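You operate a simulated robot arm through the tools that you are given. There is no shell and no other tool.

You are at the controls of a simulated two-armed robot. One attempt, no reset.

Task
Snap the green pad's three studs and swing the turntable a quarter turn.
Fine: open the turntable latch to free it and close it again after the turn; the pad stays in the turntable.

It is judged by the outcome, as a careful person would: the job done as asked, and still so three seconds after it is handed in. It fails if anything else is knocked over, pushed out of place, dropped, spilled or broken.

Robot
Two 7-joint arms with fingered hands on one trunk that stands fixed in place. Base frame: the origin is at the foot of the trunk, x ahead of it, y to its left, z up. Lengths are in m, angles in rad, forces in N, time in s.
The left shoulder is at [0.06, 0.166, 0.976], the right one opposite. With the tool pointing down near the work surface each hand reaches from about 0.34 to 0.86 m from the base axis, measured 20 degrees to its own side. Payload 5 kg a hand.
The tool frame of a hand sits at the grasp point between the pads (the TCP): z along the fingers, y along the line on which they close. The tips reach 0.032 m beyond it. The gripper opens to 0.16 m. The gripper's body begins 0.089 m behind the TCP. The gripper is a hand of 3 fingers: y runs from the thumb to the fingers, the wrist lies at [0, 0, -0.267] in the tool frame.
Orientation is told as [roll, pitch, yaw] about the base's x, y, z axes, in that order, counted from this pose: with the fingers straight down and closing along the base's y, the tool's x points along the base's -x, its y along +y and its z along -z.

Tools
- The arms move only by the tool step_arm. It takes "left_rows", "right_rows" or both (then of equal length, played together; a hand with none holds still); each is a list of rows, each a list of 6 numbers: the shift along the tool's x, y, z in units of 40 mm (1.0 is 40 mm), then the turn, a rotation vector about the tool's x, y, z in units of 4 degrees (1.0 is 4 degrees). In form: [[x, y, z, rx, ry, rz], ...]. A call has 1 to 20 rows; each row shifts and turns the commanded pose from where the row before left it, along the tool's axes as they then stand. A call with a number of a shift or a turn outside -1 to 1 is refused whole. Rows are played at 5 a second. More than 0.05 m and 0.15 rad between two rows, and nothing of the call is played. A pose out of reach is approached as far as the arm can. The call stops where the force on the tool passes 60 N (or 10 N more than at its start, if that is more) or the arm is blocked; 0.2 s more then pass. In this call time passes only in rows, and 0.2 s behind the last. The reply holds the time, the measured pose of the TCP, the force on the tool along the base axes, the opening and the grip force, in the units named above and with some noise, with the torque about the TCP (base axes, N m) and any sound that the robot's microphone picked up, and new pictures: "pictures" is both (left out), scene, wrist or none (wrist: the cameras of the hands that moved).
- Cameras (640 x 400 px; columns grow to the right, rows downward): "scene" is now at [0.0542, -0.0194, 1.635]; the picture's right is [-0.21, -0.98, -0.00], its down [-0.55, 0.12, -0.82] and it looks along [0.81, -0.17, -0.57] (base axes); focal length 345 px, centre (320, 200). "left" rides on the left gripper at [-0.065, -0.004, -0.116] in its tool frame; the picture's right is [0.06, -1.00, 0.00], its down [0.87, 0.05, -0.49] and it looks along [0.49, 0.03, 0.87] (tool axes); focal length 261 px, centre (320, 200). "right" rides on the right gripper at [0.065, -0.004, -0.116] in its tool frame; the picture's right is [0.06, 1.00, 0.00], its down [-0.87, 0.05, -0.49] and it looks along [-0.49, 0.03, 0.87] (tool axes); focal length 261 px, centre (320, 200). There is no depth. A picture from a camera that has moved, and an enlarged one, comes with that camera's place and axes in the base frame and with its lens.
- raise_lower(by): slides the trunk up (or, below 0, down) by that many m; the arms and the scene camera ride with it, the base frame stays. It gives what a move gives, with no picture.
- set_fingers(finger1, finger2, thumb_bend, hand): sets how far each is bent, from 0 (flat) to 1 (curled in); at 0.3 the hand is open as for a grip, at 0.7 the pads meet at the TCP. One left out holds its place. A second passes; each finger stops where it meets its share of the squeeze, and holds until it gets a number again. It is the only way to open and close the hand. It gives what a move gives, with no picture; readings hold the bend of each and the force on the fingers (four entries, about 0 where the hand has none), thumb and palm.
- turn_head(pan, tilt): turns the head with the scene camera to pan (to the left, within 1.501 rad either way) and tilt (down, from -0.506 to 1.204), counted from straight ahead of the robot. It gives what a move gives, and a new picture of the scene camera.
- zoom(camera, box): a new picture of the part [left, top, right, bottom] of that camera's present view, enlarged. No time passes.
- finish_job(): hands the job in; it is judged then, once.

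Places have to be worked out from the pictures, the camera data and where the tool is seen. Open the grippers and draw the arms clear of the work before you hand the job in, unless the task says otherwise.

The tools are called after "Emit:" by a JSON object that holds its "fn" and its "kwargs". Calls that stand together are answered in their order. step_arm: Moves the arms, as the interface text tells. Its arguments: {"type":"object","properties":{"left_rows":{"type":"array"},"right_rows":{"type":"array"},"pictures":{"type":"string","enum":["both","scene","wrist","none"]}},"required":[]} The other tools are called the same way: raise_lower (by) slides the trunk up or down; set_fingers (finger1, finger2, thumb_bend, hand) moves the fingers one by one; turn_head (pan, tilt) turns the head that bears the scene camera; zoom (camera, box) takes an enlarged picture of a part of a camera's view; finish_job () hands the job in.

At the start:

```text
t: 0.0
left_position: [0.5773, 0.0508, 1.206]
left_ee_rot: [0.002, 0.001, 0.0]
left_ft_force: [-0.4, -0.1, -0.2]
left_ft_torque: [0.03, 0.02, 0.03]
left_width: 0.1601
left_finger_force: 0.1
left_shape: jaw
left_bend: [0.3, 0.3, 0.3]
left_finger forces: [0.0, 0.0, 0.0, 0.0, 0.0, 0.0]
right_position: [0.4493, -0.3849, 1.27]
right_ee_rot: [0.0, 0.001, 0.001]
right_ft_force: [0.7, 0.3, -0.3]
right_ft_torque: [0.01, 0.01, -0.01]
right_width: 0.1597
right_finger_force: 0.1
right_shape: jaw
right_bend: [0.3, 0.3, 0.3]
right_finger forces: [0.0, 0.1, 0.0, 0.0, 0.1, 0.0]
trunk travel left (down, up): [-0.525, 0.065]
head pan, tilt: [-0.208, 0.602]
```

scene: 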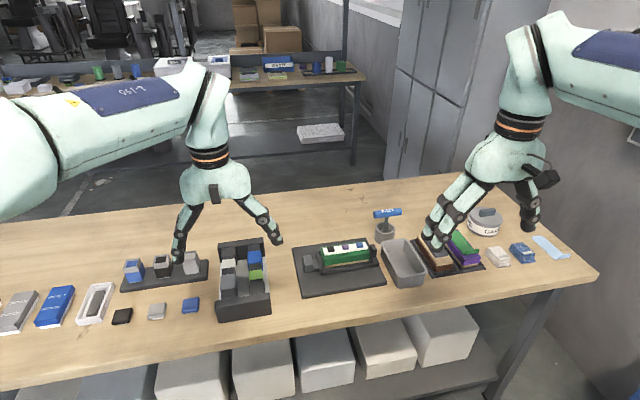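
right: 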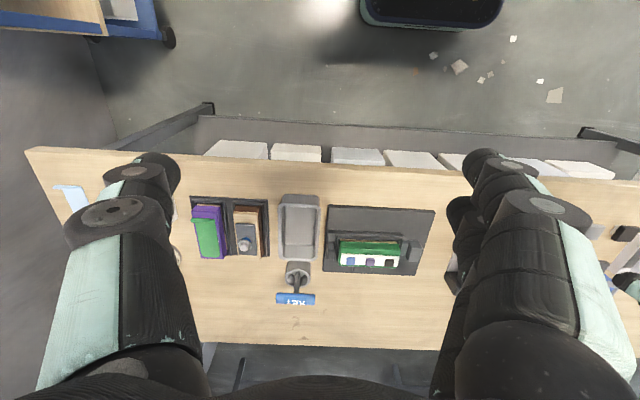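
left: 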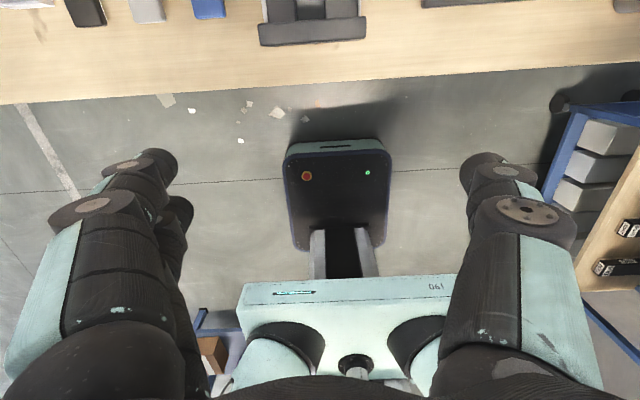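

The pictures show a black plate with a green-and-white pad on it near the middle of the bench. I zoom in on it from the scene camera and the right wrist camera before moving.

Emit:
{"fn": "zoom", "kwargs": {"camera": "scene", "box": [280, 220, 400, 300]}}

Emit:
{"fn": "zoom", "kwargs": {"camera": "right", "box": [270, 180, 450, 310]}}

Emit:
{"fn": "zoom", "kwargs": {"camera": "scene", "box": [360, 200, 500, 300]}}

```text
5.00 times, centred on (340, 260) of scene
camera zoom: at [0.0542, -0.0194, 1.635], right [-0.21, -0.98, 0.0], down [-0.55, 0.12, -0.82], along [0.81, -0.17, -0.57], focal length 1727 px, centre (220, -100)
```

zoom: 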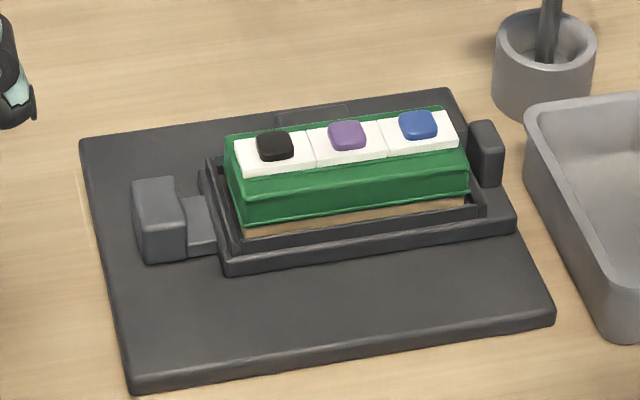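

```text
3.08 times, centred on (360, 245) of right
camera zoom: at [0.3842, -0.3895, 1.3852], right [-0.06, 1.0, 0.0], down [0.87, 0.05, 0.49], along [0.49, 0.03, -0.87], focal length 802 px, centre (197, 62)
```

zoom: 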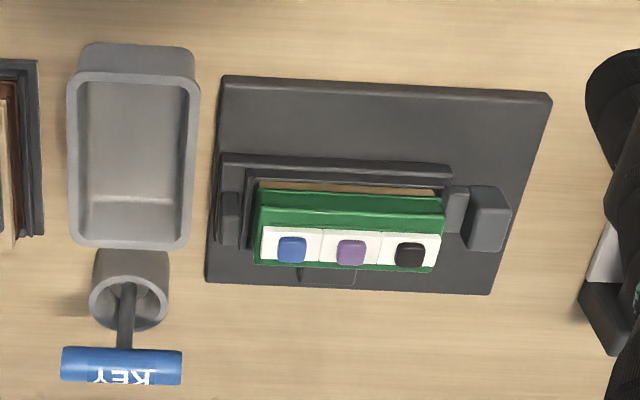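

```text
4.00 times, centred on (430, 250) of scene
camera zoom: at [0.0542, -0.0194, 1.635], right [-0.21, -0.98, 0.0], down [-0.55, 0.12, -0.82], along [0.81, -0.17, -0.57], focal length 1382 px, centre (-120, 0)
```

zoom: 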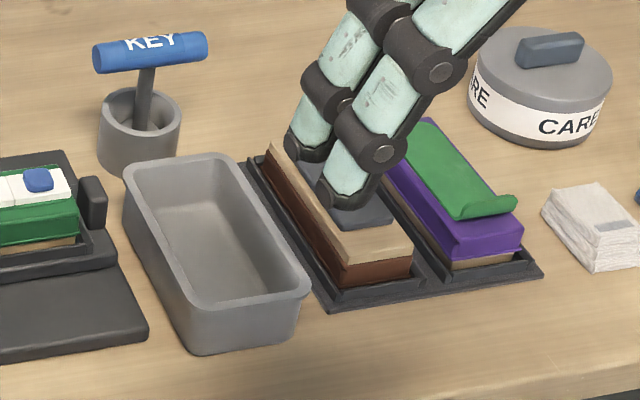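

The pad lies at about (0.79, -0.25), with stud tops near z 0.94, and the black base plate spans x 0.69–0.89, y -0.35 to -0.10. I move the right hand over and behind it, staying high, to see the latch and studs more closely.

Emit:
{"fn": "step_arm", "kwargs": {"right_rows": [[-0.72, 0.42, 0.47, 0, 0, 0], [-0.72, 0.42, 0.47, 0, 0, 0], [-0.72, 0.42, 0.47, 0, 0, 0], [-0.72, 0.42, 0.47, 0, 0, 0], [-0.72, 0.42, 0.47, 0, 0, 0], [-0.72, 0.42, 0.47, 0, 0, 0], [-0.72, 0.42, 0.47, 0, 0, 0], [-0.72, 0.42, 0.47, 0, 0, 0]]}}

```text
t: 1.8
left_position: [0.5783, 0.0519, 1.2047]
left_ee_rot: [-0.001, 0.0, -0.001]
left_ft_force: [0.2, -0.1, -0.1]
left_ft_torque: [0.0, 0.03, -0.02]
left_width: 0.1599
left_finger_force: 0.1
left_shape: jaw
left_bend: [0.3, 0.3, 0.3]
left_finger forces: [0.0, 0.0, 0.1, 0.1, 0.0, 0.0]
right_position: [0.6789, -0.25, 1.1193]
right_ee_rot: [-0.001, -0.001, 0.002]
right_ft_force: [0.4, 0.6, 0.9]
right_ft_torque: [-0.01, 0.01, 0.01]
right_width: 0.1599
right_finger_force: 0.1
right_shape: jaw
right_bend: [0.3, 0.3, 0.3]
right_finger forces: [0.0, 0.0, 0.0, 0.0, 0.0, 0.1]
trunk travel left (down, up): [-0.525, 0.065]
head pan, tilt: [-0.208, 0.602]
camera scene: at [0.0554, -0.0189, 1.635], right [-0.21, -0.98, 0.0], down [-0.55, 0.12, -0.82], along [0.81, -0.17, -0.57], focal length 345 px, centre (320, 200)
camera right: at [0.6147, -0.2543, 1.2328], right [-0.06, 1.0, 0.0], down [0.87, 0.05, 0.49], along [0.49, 0.03, -0.87], focal length 261 px, centre (320, 200)
```

scene: 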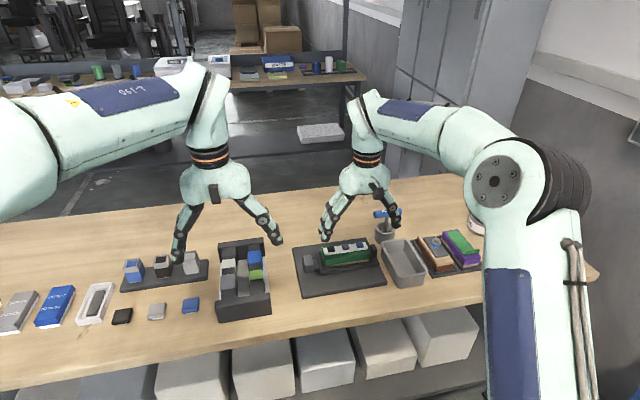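
right: 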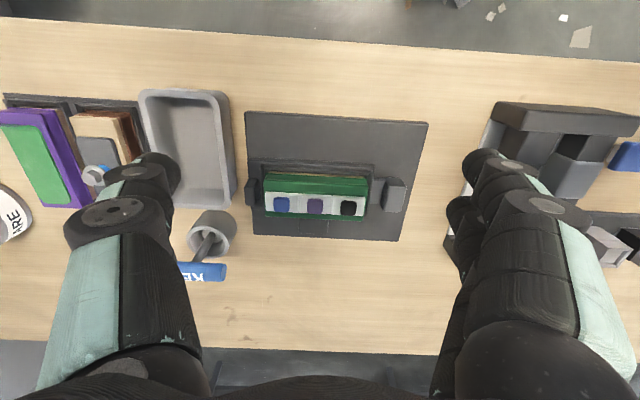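

The view is clear between the fingers. I zoom on the cradle to make out the latch and the pivot.

Emit:
{"fn": "zoom", "kwargs": {"camera": "right", "box": [230, 100, 440, 250]}}

Emit:
{"fn": "zoom", "kwargs": {"camera": "scene", "box": [280, 220, 400, 300]}}

Emit:
{"fn": "zoom", "kwargs": {"camera": "right", "box": [300, 140, 420, 220]}}

```text
2.67 times, centred on (335, 175) of right
camera zoom: at [0.6147, -0.2543, 1.2328], right [-0.06, 1.0, 0.0], down [0.87, 0.05, 0.49], along [0.49, 0.03, -0.87], focal length 695 px, centre (280, 267)
```

zoom: 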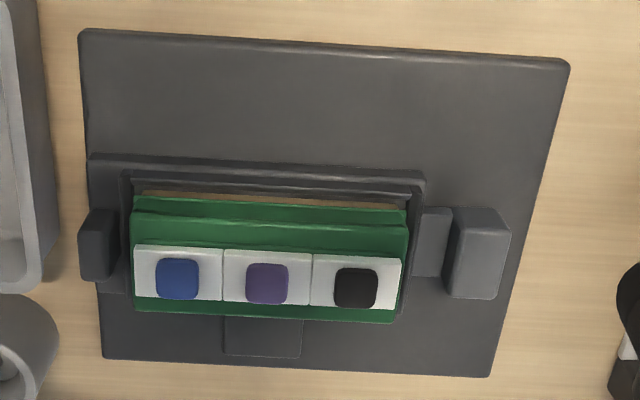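

```text
5.00 times, centred on (340, 260) of scene
camera zoom: at [0.0554, -0.0189, 1.635], right [-0.21, -0.98, 0.0], down [-0.55, 0.12, -0.82], along [0.81, -0.17, -0.57], focal length 1727 px, centre (220, -100)
```

zoom: 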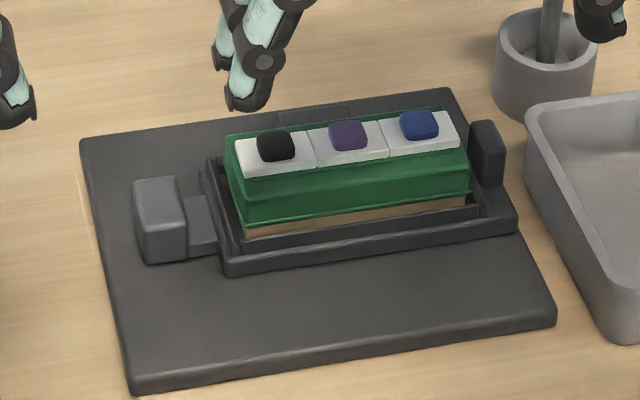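

```text
5.00 times, centred on (360, 180) of right
camera zoom: at [0.6147, -0.2543, 1.2328], right [-0.06, 1.0, 0.0], down [0.87, 0.05, 0.49], along [0.49, 0.03, -0.87], focal length 1303 px, centre (120, 300)
```

zoom: 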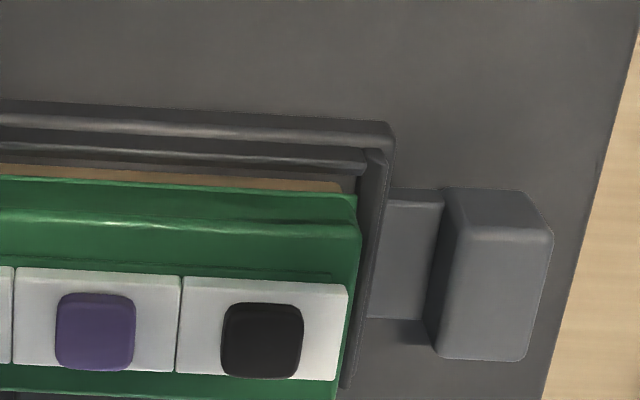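

The lighter grey block with a tongue on the +y side looks like a sliding latch, and the dark block at the -y end looks like the turntable's handle. I move the right hand farther forward to look down on the far (+x) side, where a faint rectangle shows.

Emit:
{"fn": "step_arm", "kwargs": {"right_rows": [[-0.8, 0, 0, 0, 0, 0], [-0.8, 0, 0, 0, 0, 0], [-0.8, 0, 0, 0, 0, 0], [-0.6, 0, 0, 0, 0, 0]]}}

Emit:
{"fn": "zoom", "kwargs": {"camera": "right", "box": [220, 50, 460, 200]}}

```text
t: 2.8
left_position: [0.5741, 0.049, 1.2076]
left_ee_rot: [0.0, -0.003, -0.001]
left_ft_force: [-0.7, 0.0, 0.5]
left_ft_torque: [0.03, -0.08, -0.01]
left_width: 0.1598
left_finger_force: 0.0
left_shape: jaw
left_bend: [0.3, 0.3, 0.3]
left_finger forces: [0.1, 0.0, 0.0, 0.1, 0.0, 0.1]
right_position: [0.7733, -0.251, 1.1208]
right_ee_rot: [0.0, -0.001, 0.001]
right_ft_force: [-0.2, -0.4, -0.4]
right_ft_torque: [0.02, -0.1, 0.02]
right_width: 0.1598
right_finger_force: 0.1
right_shape: jaw
right_bend: [0.3, 0.3, 0.3]
right_finger forces: [0.0, 0.0, 0.1, 0.0, 0.1, 0.1]
right hand out of reach, approached as far as the arm can: row 4
trunk travel left (down, up): [-0.525, 0.065]
head pan, tilt: [-0.208, 0.602]
camera scene: at [0.0503, -0.0197, 1.6353], right [-0.21, -0.98, 0.0], down [-0.55, 0.12, -0.83], along [0.81, -0.17, -0.56], focal length 345 px, centre (320, 200)
camera right: at [0.7087, -0.2554, 1.2354], right [-0.06, 1.0, 0.0], down [0.87, 0.06, 0.49], along [0.49, 0.03, -0.87], focal length 261 px, centre (320, 200)
```

scene: 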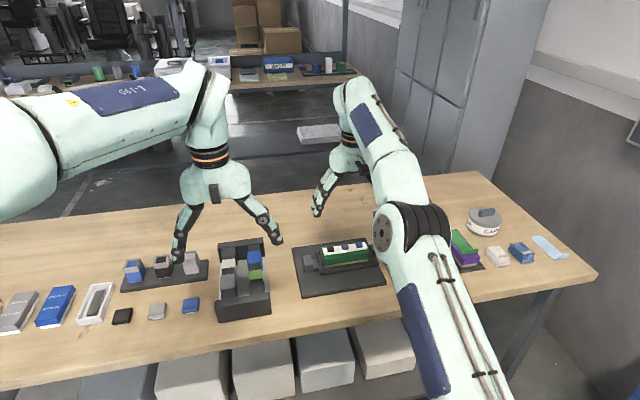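
right: 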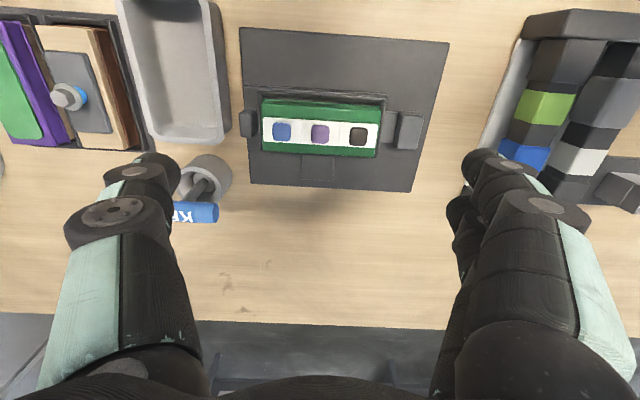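

```text
2.67 times, centred on (340, 125) of right
camera zoom: at [0.7087, -0.2554, 1.2354], right [-0.06, 1.0, 0.0], down [0.87, 0.06, 0.49], along [0.49, 0.03, -0.87], focal length 695 px, centre (267, 400)
```

zoom: 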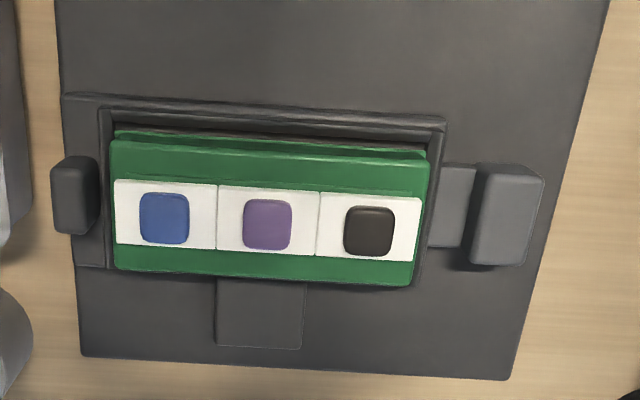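

The far side has a flat tab on the turntable that looks like the latch's second receiver, which suggests the turn goes counterclockwise (+x tab swings to the +y latch). I estimate the axis at (0.787, -0.25), studs at x≈0.789 and y≈-0.295/-0.251/-0.207, latch block at (0.785, -0.137) and handle at (0.785, -0.335). I now close the right hand in the air to see how the fingertips sit.

Emit:
{"fn": "set_fingers", "kwargs": {"hand": "right", "finger1": 0.7, "finger2": 0.7, "thumb_bend": 0.7}}

Emit:
{"fn": "turn_head", "kwargs": {"pan": -0.3, "tilt": 0.62}}

Emit:
{"fn": "zoom", "kwargs": {"camera": "right", "box": [0, 0, 640, 400]}}

```text
t: 3.8
left_position: [0.5782, 0.0504, 1.2056]
left_ee_rot: [0.002, 0.0, -0.001]
left_ft_force: [0.4, -0.8, 1.0]
left_ft_torque: [-0.05, 0.03, -0.02]
left_width: 0.1598
left_finger_force: 0.1
left_shape: jaw
left_bend: [0.3, 0.3, 0.3]
left_finger forces: [0.0, 0.2, 0.1, 0.0, 0.0, 0.0]
right_position: [0.7769, -0.2497, 1.1194]
right_ee_rot: [0.0, -0.001, -0.001]
right_ft_force: [-0.2, 0.1, -0.1]
right_ft_torque: [-0.01, 0.0, 0.0]
right_width: 0.0127
right_finger_force: 0.1
right_shape: fingers
right_bend: [0.7, 0.7, 0.7]
right_finger forces: [0.0, 0.0, 0.1, 0.0, 0.1, 0.0]
trunk travel left (down, up): [-0.525, 0.065]
head pan, tilt: [-0.208, 0.602]
```

```text
t: 4.5
left_position: [0.5773, 0.0505, 1.2063]
left_ee_rot: [0.0, 0.0, 0.001]
left_ft_force: [-0.4, -0.6, -0.2]
left_ft_torque: [-0.03, 0.01, -0.01]
left_width: 0.1599
left_finger_force: 0.0
left_shape: jaw
left_bend: [0.3, 0.3, 0.3]
left_finger forces: [0.0, 0.0, 0.0, 0.0, 0.0, 0.1]
right_position: [0.7746, -0.2511, 1.1179]
right_ee_rot: [0.0, -0.001, 0.001]
right_ft_force: [-0.5, 1.0, -0.1]
right_ft_torque: [0.01, 0.01, 0.02]
right_width: 0.0127
right_finger_force: 0.0
right_shape: fingers
right_bend: [0.7, 0.7, 0.7]
right_finger forces: [0.0, 0.0, 0.1, 0.0, 0.0, 0.0]
trunk travel left (down, up): [-0.525, 0.065]
head pan, tilt: [-0.3, 0.62]
camera scene: at [0.0517, -0.027, 1.6335], right [-0.3, -0.96, 0.0], down [-0.55, 0.17, -0.81], along [0.78, -0.24, -0.58], focal length 345 px, centre (320, 200)
```

scene: 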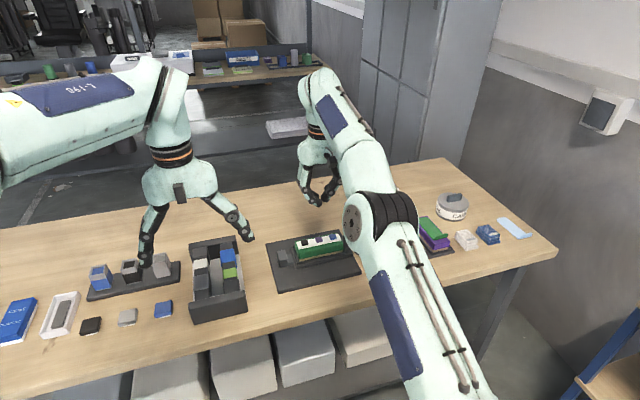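

```text
1.00 times, centred on (320, 200) of right (not enlarged: the box is as wide or as high as the picture)
camera zoom: at [0.7117, -0.2553, 1.2336], right [-0.06, 1.0, 0.0], down [0.87, 0.05, 0.49], along [0.49, 0.03, -0.87], focal length 261 px, centre (320, 200)
```

zoom: 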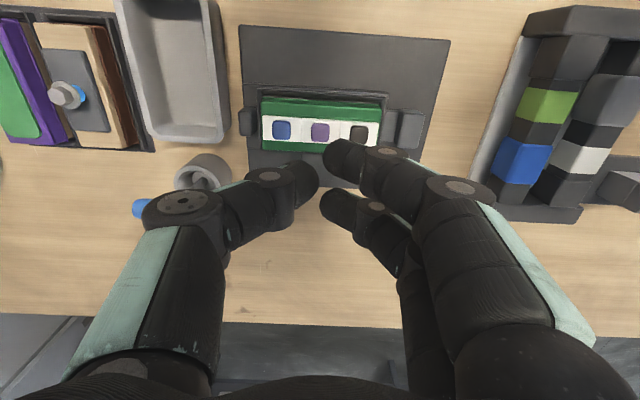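

The closed hand has the thumb in the middle (tool x≈0) with the two fingers on either side of it. I keep the thumb bent to press with and open the two fingers, which raises their tips, then check in the picture.

Emit:
{"fn": "set_fingers", "kwargs": {"hand": "right", "finger1": 0.25, "finger2": 0.25, "thumb_bend": 0.7}}

Emit:
{"fn": "zoom", "kwargs": {"camera": "right", "box": [0, 0, 640, 400]}}

Emit:
{"fn": "zoom", "kwargs": {"camera": "scene", "box": [240, 80, 400, 300]}}

```text
t: 5.5
left_position: [0.5782, 0.0505, 1.2055]
left_ee_rot: [-0.001, -0.001, 0.001]
left_ft_force: [-0.3, 0.0, 0.6]
left_ft_torque: [0.01, 0.01, -0.05]
left_width: 0.1598
left_finger_force: 0.1
left_shape: jaw
left_bend: [0.3, 0.3, 0.3]
left_finger forces: [0.0, 0.0, 0.0, 0.1, 0.0, 0.1]
right_position: [0.7762, -0.2509, 1.1176]
right_ee_rot: [-0.001, -0.002, -0.001]
right_ft_force: [0.0, 0.8, -0.3]
right_ft_torque: [0.0, 0.02, -0.03]
right_width: 0.095
right_finger_force: 0.1
right_shape: fingers
right_bend: [0.25, 0.25, 0.7]
right_finger forces: [0.0, 0.0, 0.0, 0.1, 0.0, 0.1]
trunk travel left (down, up): [-0.525, 0.065]
head pan, tilt: [-0.3, 0.62]
```

```text
1.00 times, centred on (320, 200) of right (not enlarged: the box is as wide or as high as the picture)
camera zoom: at [0.7117, -0.2553, 1.2336], right [-0.06, 1.0, 0.0], down [0.87, 0.05, 0.49], along [0.49, 0.03, -0.87], focal length 261 px, centre (320, 200)
```

zoom: 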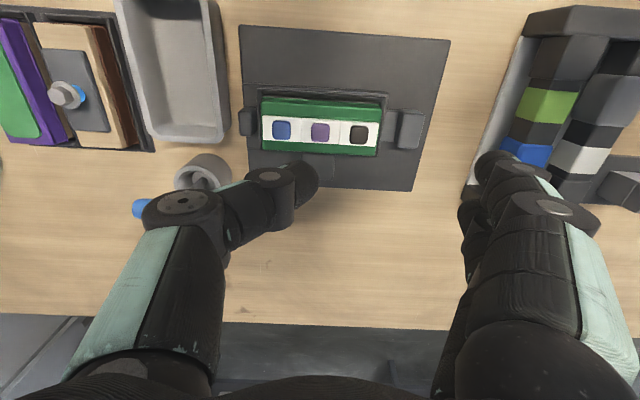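

```text
1.82 times, centred on (320, 190) of scene
camera zoom: at [0.0517, -0.027, 1.6335], right [-0.3, -0.96, 0.0], down [-0.55, 0.17, -0.81], along [0.78, -0.24, -0.58], focal length 628 px, centre (320, 218)
```

zoom: 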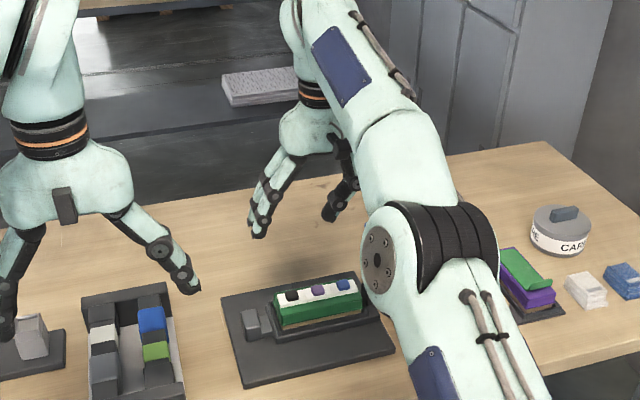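

The finger tips at 0.25 bend sit only about 5–10 mm above the thumb tip, which is tight over the pad. I flatten the fingers fully and look again.

Emit:
{"fn": "set_fingers", "kwargs": {"hand": "right", "finger1": 0.0, "finger2": 0.0, "thumb_bend": 0.7}}

Emit:
{"fn": "zoom", "kwargs": {"camera": "scene", "box": [260, 100, 380, 280]}}

Emit:
{"fn": "zoom", "kwargs": {"camera": "right", "box": [0, 0, 640, 400]}}

```text
t: 6.5
left_position: [0.5781, 0.0508, 1.2065]
left_ee_rot: [-0.001, 0.002, 0.0]
left_ft_force: [-0.5, -0.6, 0.8]
left_ft_torque: [0.0, 0.01, 0.01]
left_width: 0.1598
left_finger_force: 0.0
left_shape: jaw
left_bend: [0.3, 0.3, 0.3]
left_finger forces: [0.0, 0.1, 0.1, 0.0, 0.1, 0.0]
right_position: [0.7765, -0.2515, 1.118]
right_ee_rot: [0.001, 0.0, 0.0]
right_ft_force: [0.1, 0.9, 0.4]
right_ft_torque: [-0.01, 0.0, -0.01]
right_width: 0.1254
right_finger_force: 0.1
right_shape: fingers
right_bend: [0.0, 0.0, 0.7]
right_finger forces: [0.0, 0.1, 0.0, 0.0, 0.0, 0.0]
trunk travel left (down, up): [-0.525, 0.065]
head pan, tilt: [-0.3, 0.62]
```

```text
2.22 times, centred on (320, 190) of scene
camera zoom: at [0.0517, -0.027, 1.6335], right [-0.3, -0.96, 0.0], down [-0.55, 0.17, -0.81], along [0.78, -0.24, -0.58], focal length 768 px, centre (320, 222)
```

zoom: 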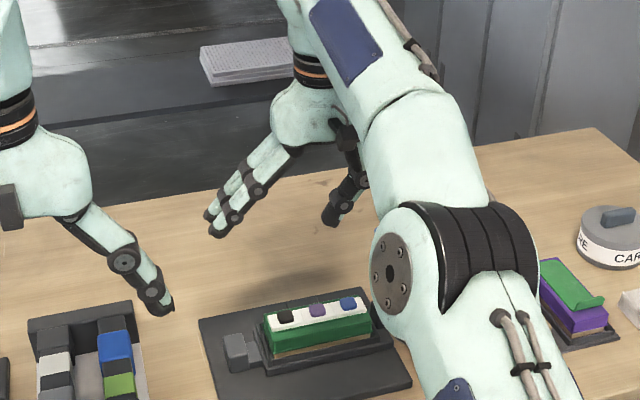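

```text
1.00 times, centred on (320, 200) of right (not enlarged: the box is as wide or as high as the picture)
camera zoom: at [0.7117, -0.2553, 1.2336], right [-0.06, 1.0, 0.0], down [0.87, 0.05, 0.49], along [0.49, 0.03, -0.87], focal length 261 px, centre (320, 200)
```

zoom: 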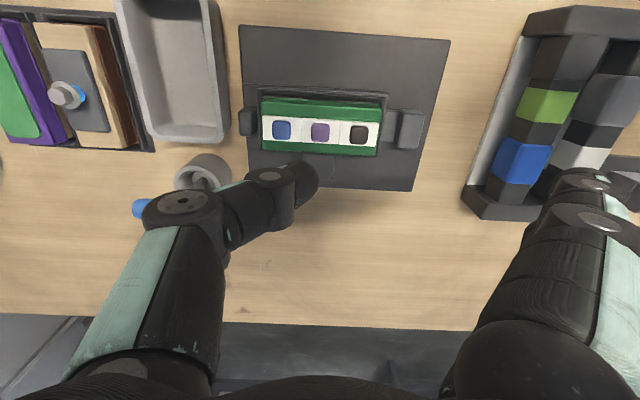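

With the fingers flat their tips are about 25 mm above and 0.146 m to +y of the thumb tip, so they clear the pad and latch. I lower the hand so the thumb tip comes above the middle (purple) stud.

Emit:
{"fn": "step_arm", "kwargs": {"right_rows": [[0, 0.1, 0.8, 0, 0, 0], [0, 0.1, 0.8, 0, 0, 0], [0, 0.1, 0.8, 0, 0, 0], [0, 0, 0.4, 0, 0, 0]]}}

Emit:
{"fn": "zoom", "kwargs": {"camera": "scene", "box": [260, 180, 380, 280]}}

```text
t: 7.5
left_position: [0.5776, 0.0508, 1.205]
left_ee_rot: [0.001, -0.001, 0.0]
left_ft_force: [0.3, 0.1, 0.1]
left_ft_torque: [0.0, -0.04, -0.02]
left_width: 0.1599
left_finger_force: 0.0
left_shape: jaw
left_bend: [0.3, 0.3, 0.3]
left_finger forces: [0.0, 0.0, 0.0, 0.0, 0.1, 0.1]
right_position: [0.7758, -0.239, 1.0072]
right_ee_rot: [0.0, 0.002, 0.0]
right_ft_force: [-0.5, 0.4, 0.4]
right_ft_torque: [0.0, 0.01, 0.0]
right_width: 0.1255
right_finger_force: 0.0
right_shape: fingers
right_bend: [0.0, 0.0, 0.7]
right_finger forces: [0.0, 0.0, 0.0, 0.1, 0.0, 0.0]
trunk travel left (down, up): [-0.525, 0.065]
head pan, tilt: [-0.3, 0.62]
camera scene: at [0.0518, -0.0272, 1.6335], right [-0.3, -0.96, 0.0], down [-0.55, 0.17, -0.81], along [0.78, -0.24, -0.58], focal length 345 px, centre (320, 200)
camera right: at [0.7108, -0.2437, 1.1218], right [-0.06, 1.0, 0.0], down [0.87, 0.05, 0.49], along [0.49, 0.03, -0.87], focal length 261 px, centre (320, 200)
```

scene: 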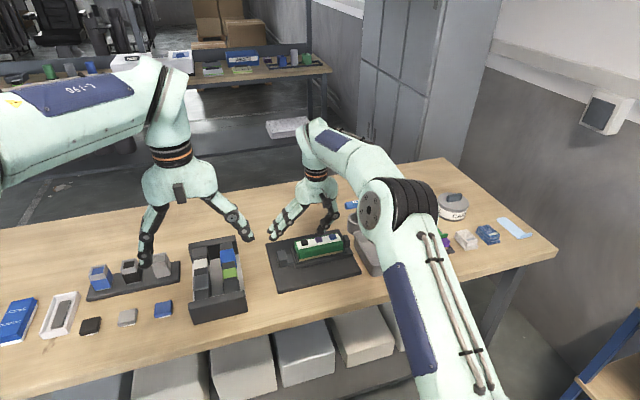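
right: 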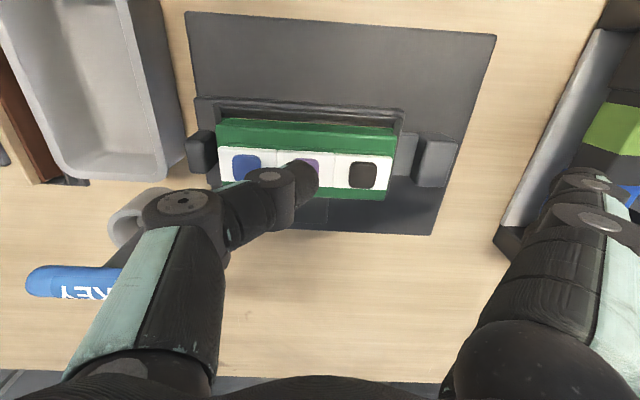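

```text
4.00 times, centred on (320, 230) of scene
camera zoom: at [0.0518, -0.0272, 1.6335], right [-0.3, -0.96, 0.0], down [-0.55, 0.17, -0.81], along [0.78, -0.24, -0.58], focal length 1382 px, centre (320, 80)
```

zoom: 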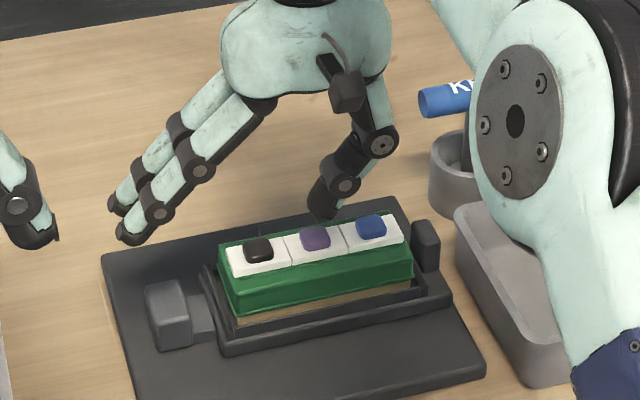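

The thumb tip is at about (0.776, -0.253, 0.975), well aligned in y with the purple stud and about 12 mm short in x. I shift forward 12 mm and go down 25 mm.

Emit:
{"fn": "step_arm", "kwargs": {"right_rows": [[-0.3, 0, 0, 0, 0, 0], [0, 0, 0.35, 0, 0, 0], [0, 0, 0.25, 0, 0, 0]]}}

Emit:
{"fn": "zoom", "kwargs": {"camera": "scene", "box": [280, 200, 360, 260]}}

```text
t: 8.3
left_position: [0.5772, 0.0509, 1.2062]
left_ee_rot: [-0.001, 0.001, 0.0]
left_ft_force: [0.7, 0.3, 0.1]
left_ft_torque: [0.0, 0.02, -0.01]
left_width: 0.1599
left_finger_force: 0.0
left_shape: jaw
left_bend: [0.3, 0.3, 0.3]
left_finger forces: [0.0, 0.0, 0.0, 0.0, 0.0, 0.1]
right_position: [0.7882, -0.2396, 0.9827]
right_ee_rot: [-0.001, 0.001, 0.0]
right_ft_force: [0.1, -0.2, -0.1]
right_ft_torque: [0.03, 0.01, -0.02]
right_width: 0.1259
right_finger_force: 0.0
right_shape: fingers
right_bend: [0.0, 0.0, 0.7]
right_finger forces: [0.0, 0.0, 0.0, 0.0, 0.0, 0.0]
trunk travel left (down, up): [-0.525, 0.065]
head pan, tilt: [-0.3, 0.62]
camera scene: at [0.052, -0.027, 1.6335], right [-0.3, -0.96, 0.0], down [-0.56, 0.17, -0.81], along [0.78, -0.24, -0.58], focal length 345 px, centre (320, 200)
camera right: at [0.7229, -0.2438, 1.098], right [-0.06, 1.0, 0.0], down [0.87, 0.05, 0.49], along [0.49, 0.03, -0.87], focal length 261 px, centre (320, 200)
```

scene: 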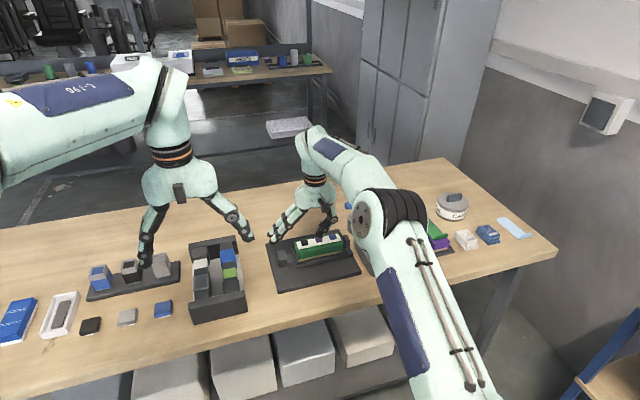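
right: 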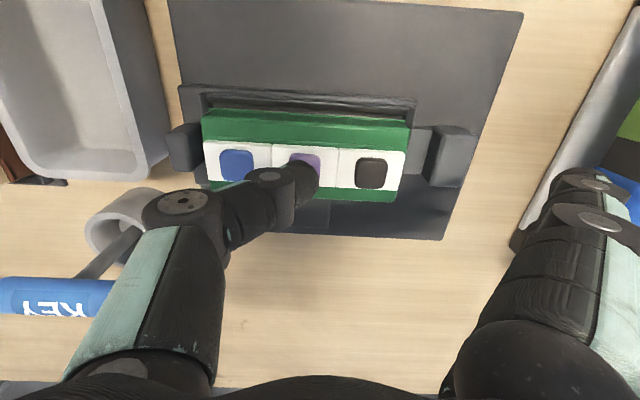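

```text
6.67 times, centred on (320, 230) of scene
camera zoom: at [0.052, -0.027, 1.6335], right [-0.3, -0.96, 0.0], down [-0.56, 0.17, -0.81], along [0.78, -0.24, -0.58], focal length 2303 px, centre (320, 0)
```

zoom: 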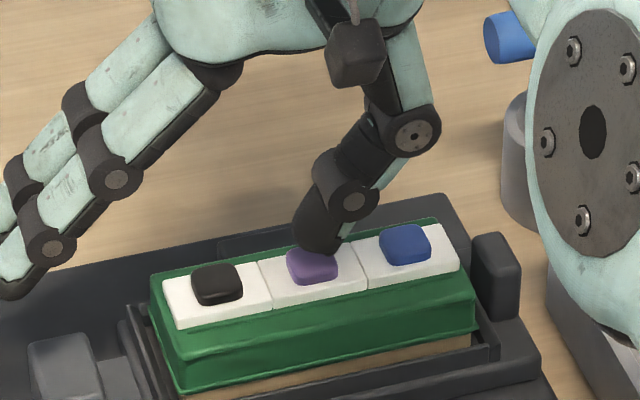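

The thumb tip hovers about 1 cm above the purple stud, 4 mm to its -y side. I correct that and press down in small steps, watching force and sound.

Emit:
{"fn": "step_arm", "kwargs": {"right_rows": [[0, 0.1, 0.15, 0, 0, 0], [0, 0, 0.1, 0, 0, 0], [0, 0, 0.08, 0, 0, 0]], "pictures": "none"}}

Emit:
{"fn": "zoom", "kwargs": {"camera": "scene", "box": [280, 200, 360, 260]}}

```text
t: 9.1
left_position: [0.5783, 0.0512, 1.2056]
left_ee_rot: [0.0, 0.001, 0.001]
left_ft_force: [0.4, 0.6, -0.4]
left_ft_torque: [0.0, 0.01, 0.01]
left_width: 0.1603
left_finger_force: 0.0
left_shape: jaw
left_bend: [0.3, 0.3, 0.3]
left_finger forces: [0.1, 0.1, 0.0, 0.0, 0.0, 0.0]
right_position: [0.7891, -0.2334, 0.969]
right_ee_rot: [-0.001, 0.001, 0.001]
right_ft_force: [-0.5, -0.1, -0.4]
right_ft_torque: [0.0, -0.01, 0.0]
right_width: 0.1253
right_finger_force: 0.0
right_shape: fingers
right_bend: [0.0, 0.0, 0.7]
right_finger forces: [0.1, 0.0, 0.0, 0.1, 0.1, 0.0]
trunk travel left (down, up): [-0.525, 0.065]
head pan, tilt: [-0.3, 0.62]
```

```text
6.67 times, centred on (320, 230) of scene
camera zoom: at [0.0522, -0.027, 1.6334], right [-0.3, -0.96, 0.0], down [-0.56, 0.17, -0.81], along [0.78, -0.24, -0.58], focal length 2303 px, centre (320, 0)
```

zoom: 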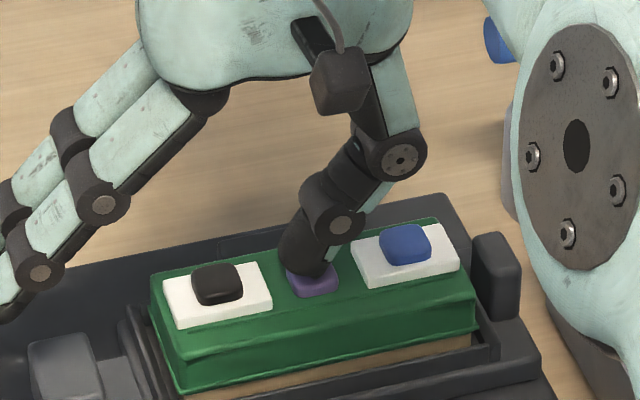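

The white square around the purple stud has sunk already, with almost no force shown and no sound yet. I press a little farther in small steps.

Emit:
{"fn": "step_arm", "kwargs": {"right_rows": [[0, 0, 0.08, 0, 0, 0], [0, 0, 0.08, 0, 0, 0]], "pictures": "wrist"}}

Emit:
{"fn": "zoom", "kwargs": {"camera": "scene", "box": [280, 200, 360, 260]}}

```text
t: 9.7
left_position: [0.5771, 0.0504, 1.2064]
left_ee_rot: [-0.001, -0.002, -0.001]
left_ft_force: [-0.5, 0.4, -0.2]
left_ft_torque: [0.0, -0.02, 0.0]
left_width: 0.1599
left_finger_force: 0.1
left_shape: jaw
left_bend: [0.3, 0.3, 0.3]
left_finger forces: [0.0, 0.0, 0.0, 0.0, 0.0, 0.0]
right_position: [0.7878, -0.2359, 0.9669]
right_ee_rot: [-0.003, -0.004, -0.001]
right_ft_force: [0.4, -4.1, 18.9]
right_ft_torque: [-0.38, 0.03, 0.02]
right_width: 0.1236
right_finger_force: 9.7
right_shape: fingers
right_bend: [0.0, 0.0, 0.71]
right_finger forces: [0.0, 0.0, 0.0, 0.0, 18.3, 0.0]
trunk travel left (down, up): [-0.525, 0.065]
head pan, tilt: [-0.3, 0.62]
camera right: at [0.7228, -0.2401, 1.082], right [-0.06, 1.0, 0.0], down [0.87, 0.05, 0.5], along [0.5, 0.03, -0.87], focal length 261 px, centre (320, 200)
```

right: 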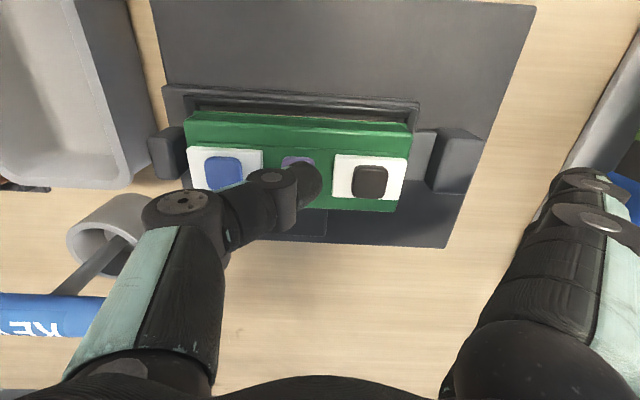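

```text
6.67 times, centred on (320, 230) of scene
camera zoom: at [0.05, -0.027, 1.6339], right [-0.3, -0.96, 0.0], down [-0.55, 0.17, -0.81], along [0.78, -0.24, -0.58], focal length 2303 px, centre (320, 0)
```

zoom: 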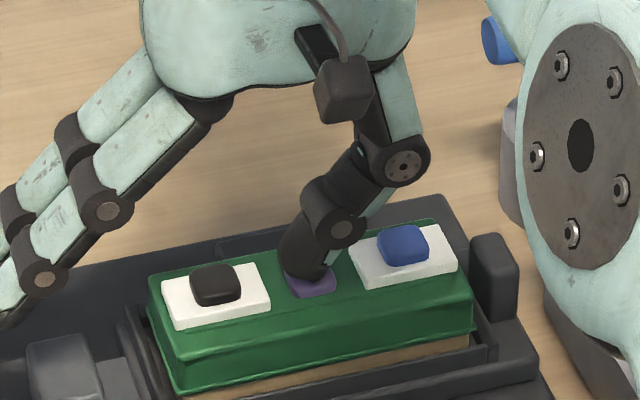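

The force rises to about 19 N against the now-sunk purple stud. I lift the thumb off and check whether it stays down.

Emit:
{"fn": "step_arm", "kwargs": {"right_rows": [[0, 0, -0.3, 0, 0, 0], [0, 0, -0.4, 0, 0, 0], [0, 0, -0.4, 0, 0, 0]], "pictures": "wrist"}}

Emit:
{"fn": "zoom", "kwargs": {"camera": "scene", "box": [280, 200, 360, 260]}}

```text
t: 10.5
left_position: [0.5778, 0.0501, 1.2064]
left_ee_rot: [0.0, -0.001, 0.001]
left_ft_force: [-0.1, 0.8, -0.2]
left_ft_torque: [-0.02, 0.0, 0.01]
left_width: 0.1597
left_finger_force: 0.1
left_shape: jaw
left_bend: [0.3, 0.3, 0.3]
left_finger forces: [0.1, 0.0, 0.0, 0.1, 0.0, 0.1]
right_position: [0.7879, -0.2342, 1.0075]
right_ee_rot: [-0.001, 0.003, 0.0]
right_ft_force: [1.1, 0.3, 0.7]
right_ft_torque: [0.0, 0.01, 0.02]
right_width: 0.1254
right_finger_force: 0.0
right_shape: fingers
right_bend: [0.0, 0.0, 0.7]
right_finger forces: [0.0, 0.0, 0.0, 0.0, 0.0, 0.0]
trunk travel left (down, up): [-0.525, 0.065]
head pan, tilt: [-0.3, 0.62]
camera right: at [0.7233, -0.2385, 1.1232], right [-0.06, 1.0, 0.0], down [0.87, 0.05, 0.49], along [0.49, 0.03, -0.87], focal length 261 px, centre (320, 200)
```

right: 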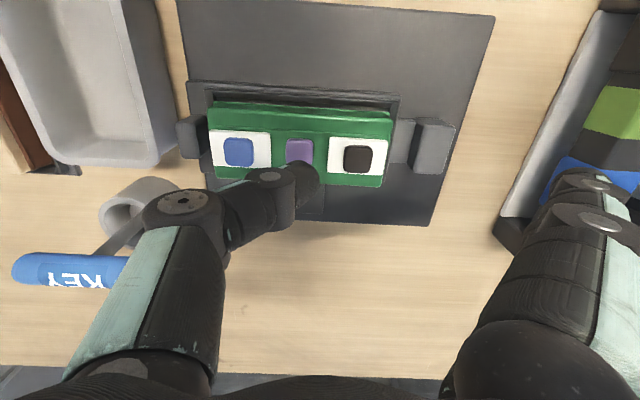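

```text
6.67 times, centred on (320, 230) of scene
camera zoom: at [0.0516, -0.0269, 1.6334], right [-0.3, -0.96, 0.0], down [-0.55, 0.17, -0.81], along [0.78, -0.24, -0.58], focal length 2303 px, centre (320, 0)
```

zoom: 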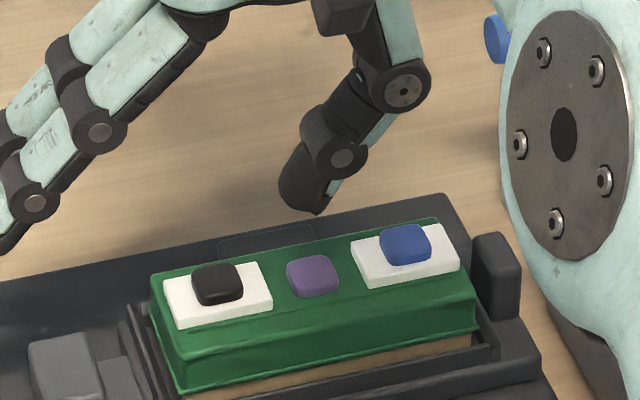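

The purple stud stays flush and its white surround is gone, so it is snapped. I move 44 mm to +y over the black stud and press it the same way.

Emit:
{"fn": "step_arm", "kwargs": {"right_rows": [[0, 0.55, 0, 0, 0, 0], [0, 0.55, 0, 0, 0, 0], [0, 0, 0.4, 0, 0, 0], [0, 0, 0.35, 0, 0, 0], [0, 0, 0.1, 0, 0, 0], [0, 0, 0.1, 0, 0, 0], [0, 0, 0.1, 0, 0, 0], [0, 0, 0.06, 0, 0, 0]], "pictures": "none"}}

Emit:
{"fn": "zoom", "kwargs": {"camera": "scene", "box": [280, 200, 360, 260]}}

```text
t: 12.3
left_position: [0.5755, 0.0504, 1.2068]
left_ee_rot: [0.0, -0.001, 0.0]
left_ft_force: [-0.4, -0.5, 0.2]
left_ft_torque: [0.05, -0.01, -0.01]
left_width: 0.1598
left_finger_force: 0.1
left_shape: jaw
left_bend: [0.3, 0.3, 0.3]
left_finger forces: [0.0, 0.0, 0.0, 0.0, 0.1, 0.0]
right_position: [0.7878, -0.1917, 0.9665]
right_ee_rot: [-0.002, -0.005, -0.003]
right_ft_force: [1.0, -4.4, 18.8]
right_ft_torque: [-0.34, 0.02, 0.0]
right_width: 0.1235
right_finger_force: 9.0
right_shape: fingers
right_bend: [0.0, 0.0, 0.71]
right_finger forces: [0.0, 0.0, 0.1, 0.1, 19.1, 0.0]
trunk travel left (down, up): [-0.525, 0.065]
head pan, tilt: [-0.3, 0.62]
```

```text
6.67 times, centred on (320, 230) of scene
camera zoom: at [0.0499, -0.0271, 1.6339], right [-0.3, -0.96, 0.0], down [-0.55, 0.17, -0.81], along [0.78, -0.24, -0.58], focal length 2303 px, centre (320, 0)
```

zoom: 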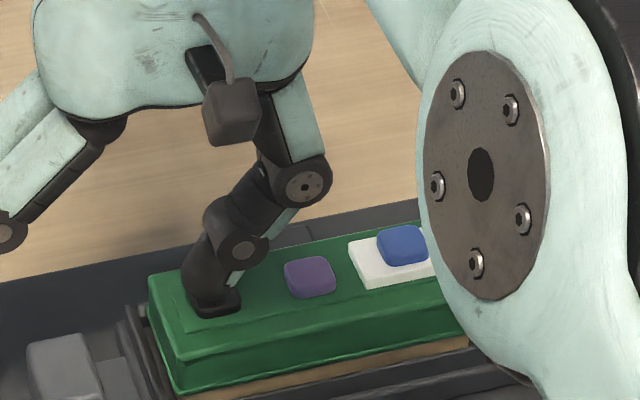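

The black stud's white surround has vanished too, with about 19 N on the thumb. I lift and go 88 mm to -y to press the blue stud.

Emit:
{"fn": "step_arm", "kwargs": {"right_rows": [[0, 0, -0.4, 0, 0, 0], [0, 0, -0.4, 0, 0, 0], [0, 0, -0.31, 0, 0, 0], [0, -0.75, 0, 0, 0, 0], [0, -0.75, 0, 0, 0, 0], [0, -0.7, 0, 0, 0, 0]], "pictures": "both"}}

Emit:
{"fn": "zoom", "kwargs": {"camera": "scene", "box": [280, 200, 360, 260]}}

```text
t: 13.7
left_position: [0.5771, 0.0502, 1.2051]
left_ee_rot: [0.001, 0.0, -0.001]
left_ft_force: [-0.3, 0.2, -0.3]
left_ft_torque: [0.01, -0.02, 0.0]
left_width: 0.1599
left_finger_force: 0.1
left_shape: jaw
left_bend: [0.3, 0.3, 0.3]
left_finger forces: [0.0, 0.0, 0.0, 0.0, 0.0, 0.1]
right_position: [0.7891, -0.2779, 1.0086]
right_ee_rot: [0.0, -0.003, 0.002]
right_ft_force: [0.0, 0.3, 0.8]
right_ft_torque: [0.0, 0.02, 0.02]
right_width: 0.1253
right_finger_force: 0.1
right_shape: fingers
right_bend: [0.0, 0.0, 0.7]
right_finger forces: [0.0, 0.1, 0.1, 0.0, 0.0, 0.1]
trunk travel left (down, up): [-0.525, 0.065]
head pan, tilt: [-0.3, 0.62]
camera scene: at [0.0519, -0.028, 1.6334], right [-0.3, -0.96, 0.0], down [-0.55, 0.17, -0.81], along [0.78, -0.24, -0.58], focal length 345 px, centre (320, 200)
camera right: at [0.7242, -0.2841, 1.1238], right [-0.06, 1.0, 0.0], down [0.87, 0.05, 0.49], along [0.49, 0.03, -0.87], focal length 261 px, centre (320, 200)
```

scene: 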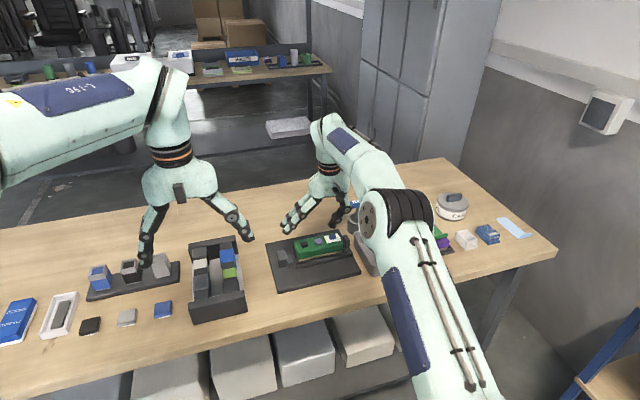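
right: 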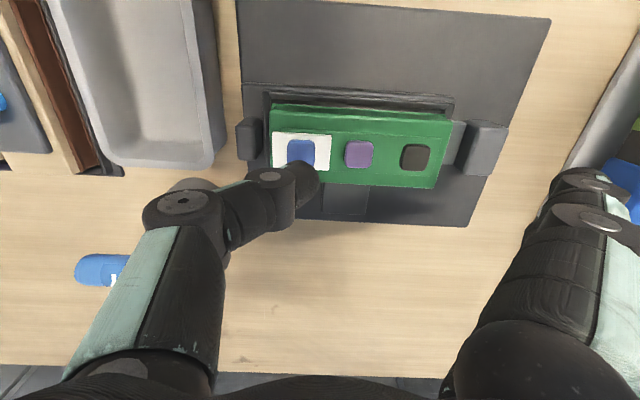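

```text
6.67 times, centred on (320, 230) of scene
camera zoom: at [0.0519, -0.028, 1.6334], right [-0.3, -0.96, 0.0], down [-0.55, 0.17, -0.81], along [0.78, -0.24, -0.58], focal length 2303 px, centre (320, 0)
```

zoom: 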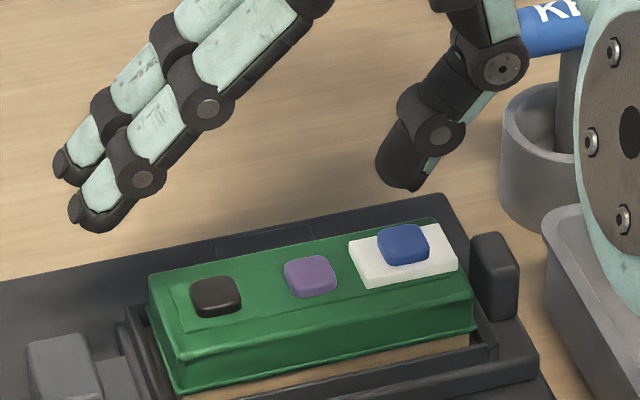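

Purple and black stay snapped, and the thumb is aligned over the blue stud with the key well behind it. I press the blue stud.

Emit:
{"fn": "step_arm", "kwargs": {"right_rows": [[0, -0.03, 0.4, 0, 0, 0], [0, 0, 0.35, 0, 0, 0], [0, 0, 0.1, 0, 0, 0], [0, 0, 0.1, 0, 0, 0], [0, 0, 0.1, 0, 0, 0], [0, 0, 0.06, 0, 0, 0]], "pictures": "none"}}

Emit:
{"fn": "zoom", "kwargs": {"camera": "scene", "box": [280, 200, 360, 260]}}

```text
t: 15.1
left_position: [0.5767, 0.0506, 1.2065]
left_ee_rot: [0.001, -0.002, 0.001]
left_ft_force: [-0.6, -0.5, -0.1]
left_ft_torque: [-0.03, 0.01, 0.02]
left_width: 0.1597
left_finger_force: 0.2
left_shape: jaw
left_bend: [0.3, 0.3, 0.3]
left_finger forces: [0.0, 0.0, 0.0, 0.0, 0.0, 0.0]
right_position: [0.7872, -0.2815, 0.9664]
right_ee_rot: [-0.001, -0.007, -0.002]
right_ft_force: [3.2, -4.4, 19.7]
right_ft_torque: [-0.43, -0.08, 0.03]
right_width: 0.1237
right_finger_force: 9.8
right_shape: fingers
right_bend: [0.0, 0.0, 0.71]
right_finger forces: [0.0, 0.0, 0.0, 0.0, 19.4, 0.0]
trunk travel left (down, up): [-0.525, 0.065]
head pan, tilt: [-0.3, 0.62]
```

```text
6.67 times, centred on (320, 230) of scene
camera zoom: at [0.0501, -0.0269, 1.6339], right [-0.3, -0.96, 0.0], down [-0.55, 0.17, -0.81], along [0.78, -0.24, -0.58], focal length 2303 px, centre (320, 0)
```

zoom: 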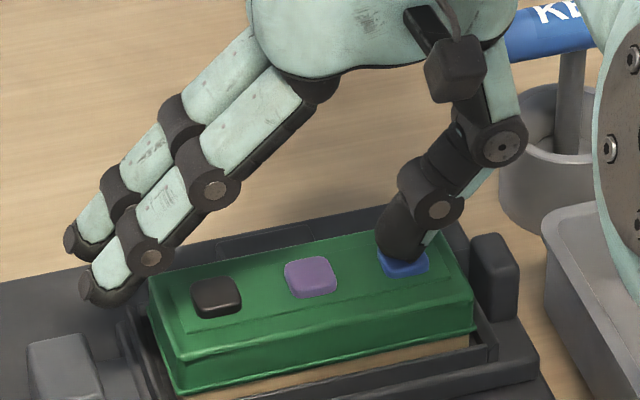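

All three studs are down. I lift the hand clear and look closely at the latch.

Emit:
{"fn": "step_arm", "kwargs": {"right_rows": [[0, 0, -0.4, 0, 0, 0], [0, 0, -0.6, 0, 0, 0], [0, 0, -0.8, 0, 0, 0], [0.6, 0.2, 0, 0, 0, 0], [0.8, 0.2, 0, 0, 0, 0]], "pictures": "wrist"}}

Emit:
{"fn": "zoom", "kwargs": {"camera": "scene", "box": [265, 220, 325, 280]}}

Emit:
{"fn": "zoom", "kwargs": {"camera": "right", "box": [340, 80, 480, 190]}}

```text
t: 16.3
left_position: [0.5779, 0.0502, 1.2063]
left_ee_rot: [0.0, 0.0, 0.0]
left_ft_force: [-0.6, -0.8, 1.0]
left_ft_torque: [-0.03, -0.03, -0.01]
left_width: 0.1601
left_finger_force: 0.1
left_shape: jaw
left_bend: [0.3, 0.3, 0.3]
left_finger forces: [0.0, 0.1, 0.1, 0.0, 0.0, 0.1]
right_position: [0.7309, -0.2633, 1.0356]
right_ee_rot: [0.0, 0.0, 0.0]
right_ft_force: [-0.6, -0.6, 0.1]
right_ft_torque: [-0.04, -0.03, -0.02]
right_width: 0.1254
right_finger_force: 0.1
right_shape: fingers
right_bend: [0.0, 0.0, 0.7]
right_finger forces: [0.0, 0.1, 0.0, 0.1, 0.1, 0.0]
trunk travel left (down, up): [-0.525, 0.065]
head pan, tilt: [-0.3, 0.62]
camera right: at [0.666, -0.268, 1.1504], right [-0.06, 1.0, 0.0], down [0.87, 0.05, 0.49], along [0.49, 0.03, -0.87], focal length 261 px, centre (320, 200)
```

right: 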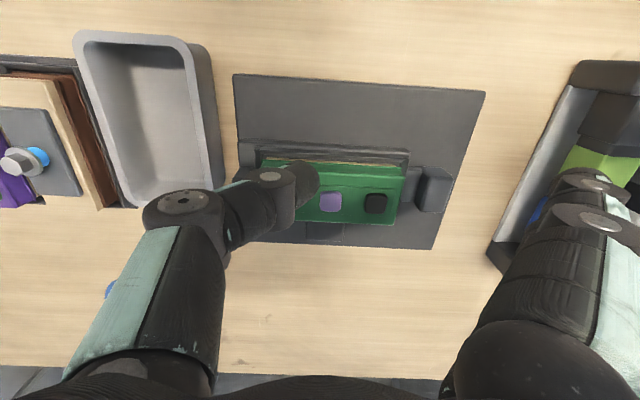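

```text
6.67 times, centred on (295, 250) of scene
camera zoom: at [0.0509, -0.0271, 1.6335], right [-0.3, -0.96, 0.0], down [-0.55, 0.17, -0.81], along [0.78, -0.24, -0.58], focal length 2303 px, centre (487, -133)
```

zoom: 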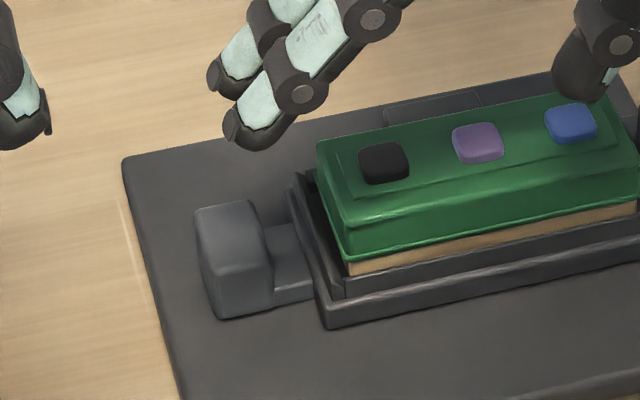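

```text
3.64 times, centred on (410, 135) of right
camera zoom: at [0.666, -0.268, 1.1504], right [-0.06, 1.0, 0.0], down [0.87, 0.05, 0.49], along [0.49, 0.03, -0.87], focal length 948 px, centre (-7, 436)
```

zoom: 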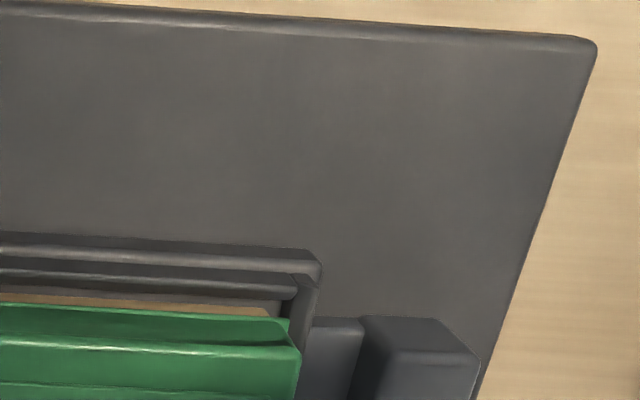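

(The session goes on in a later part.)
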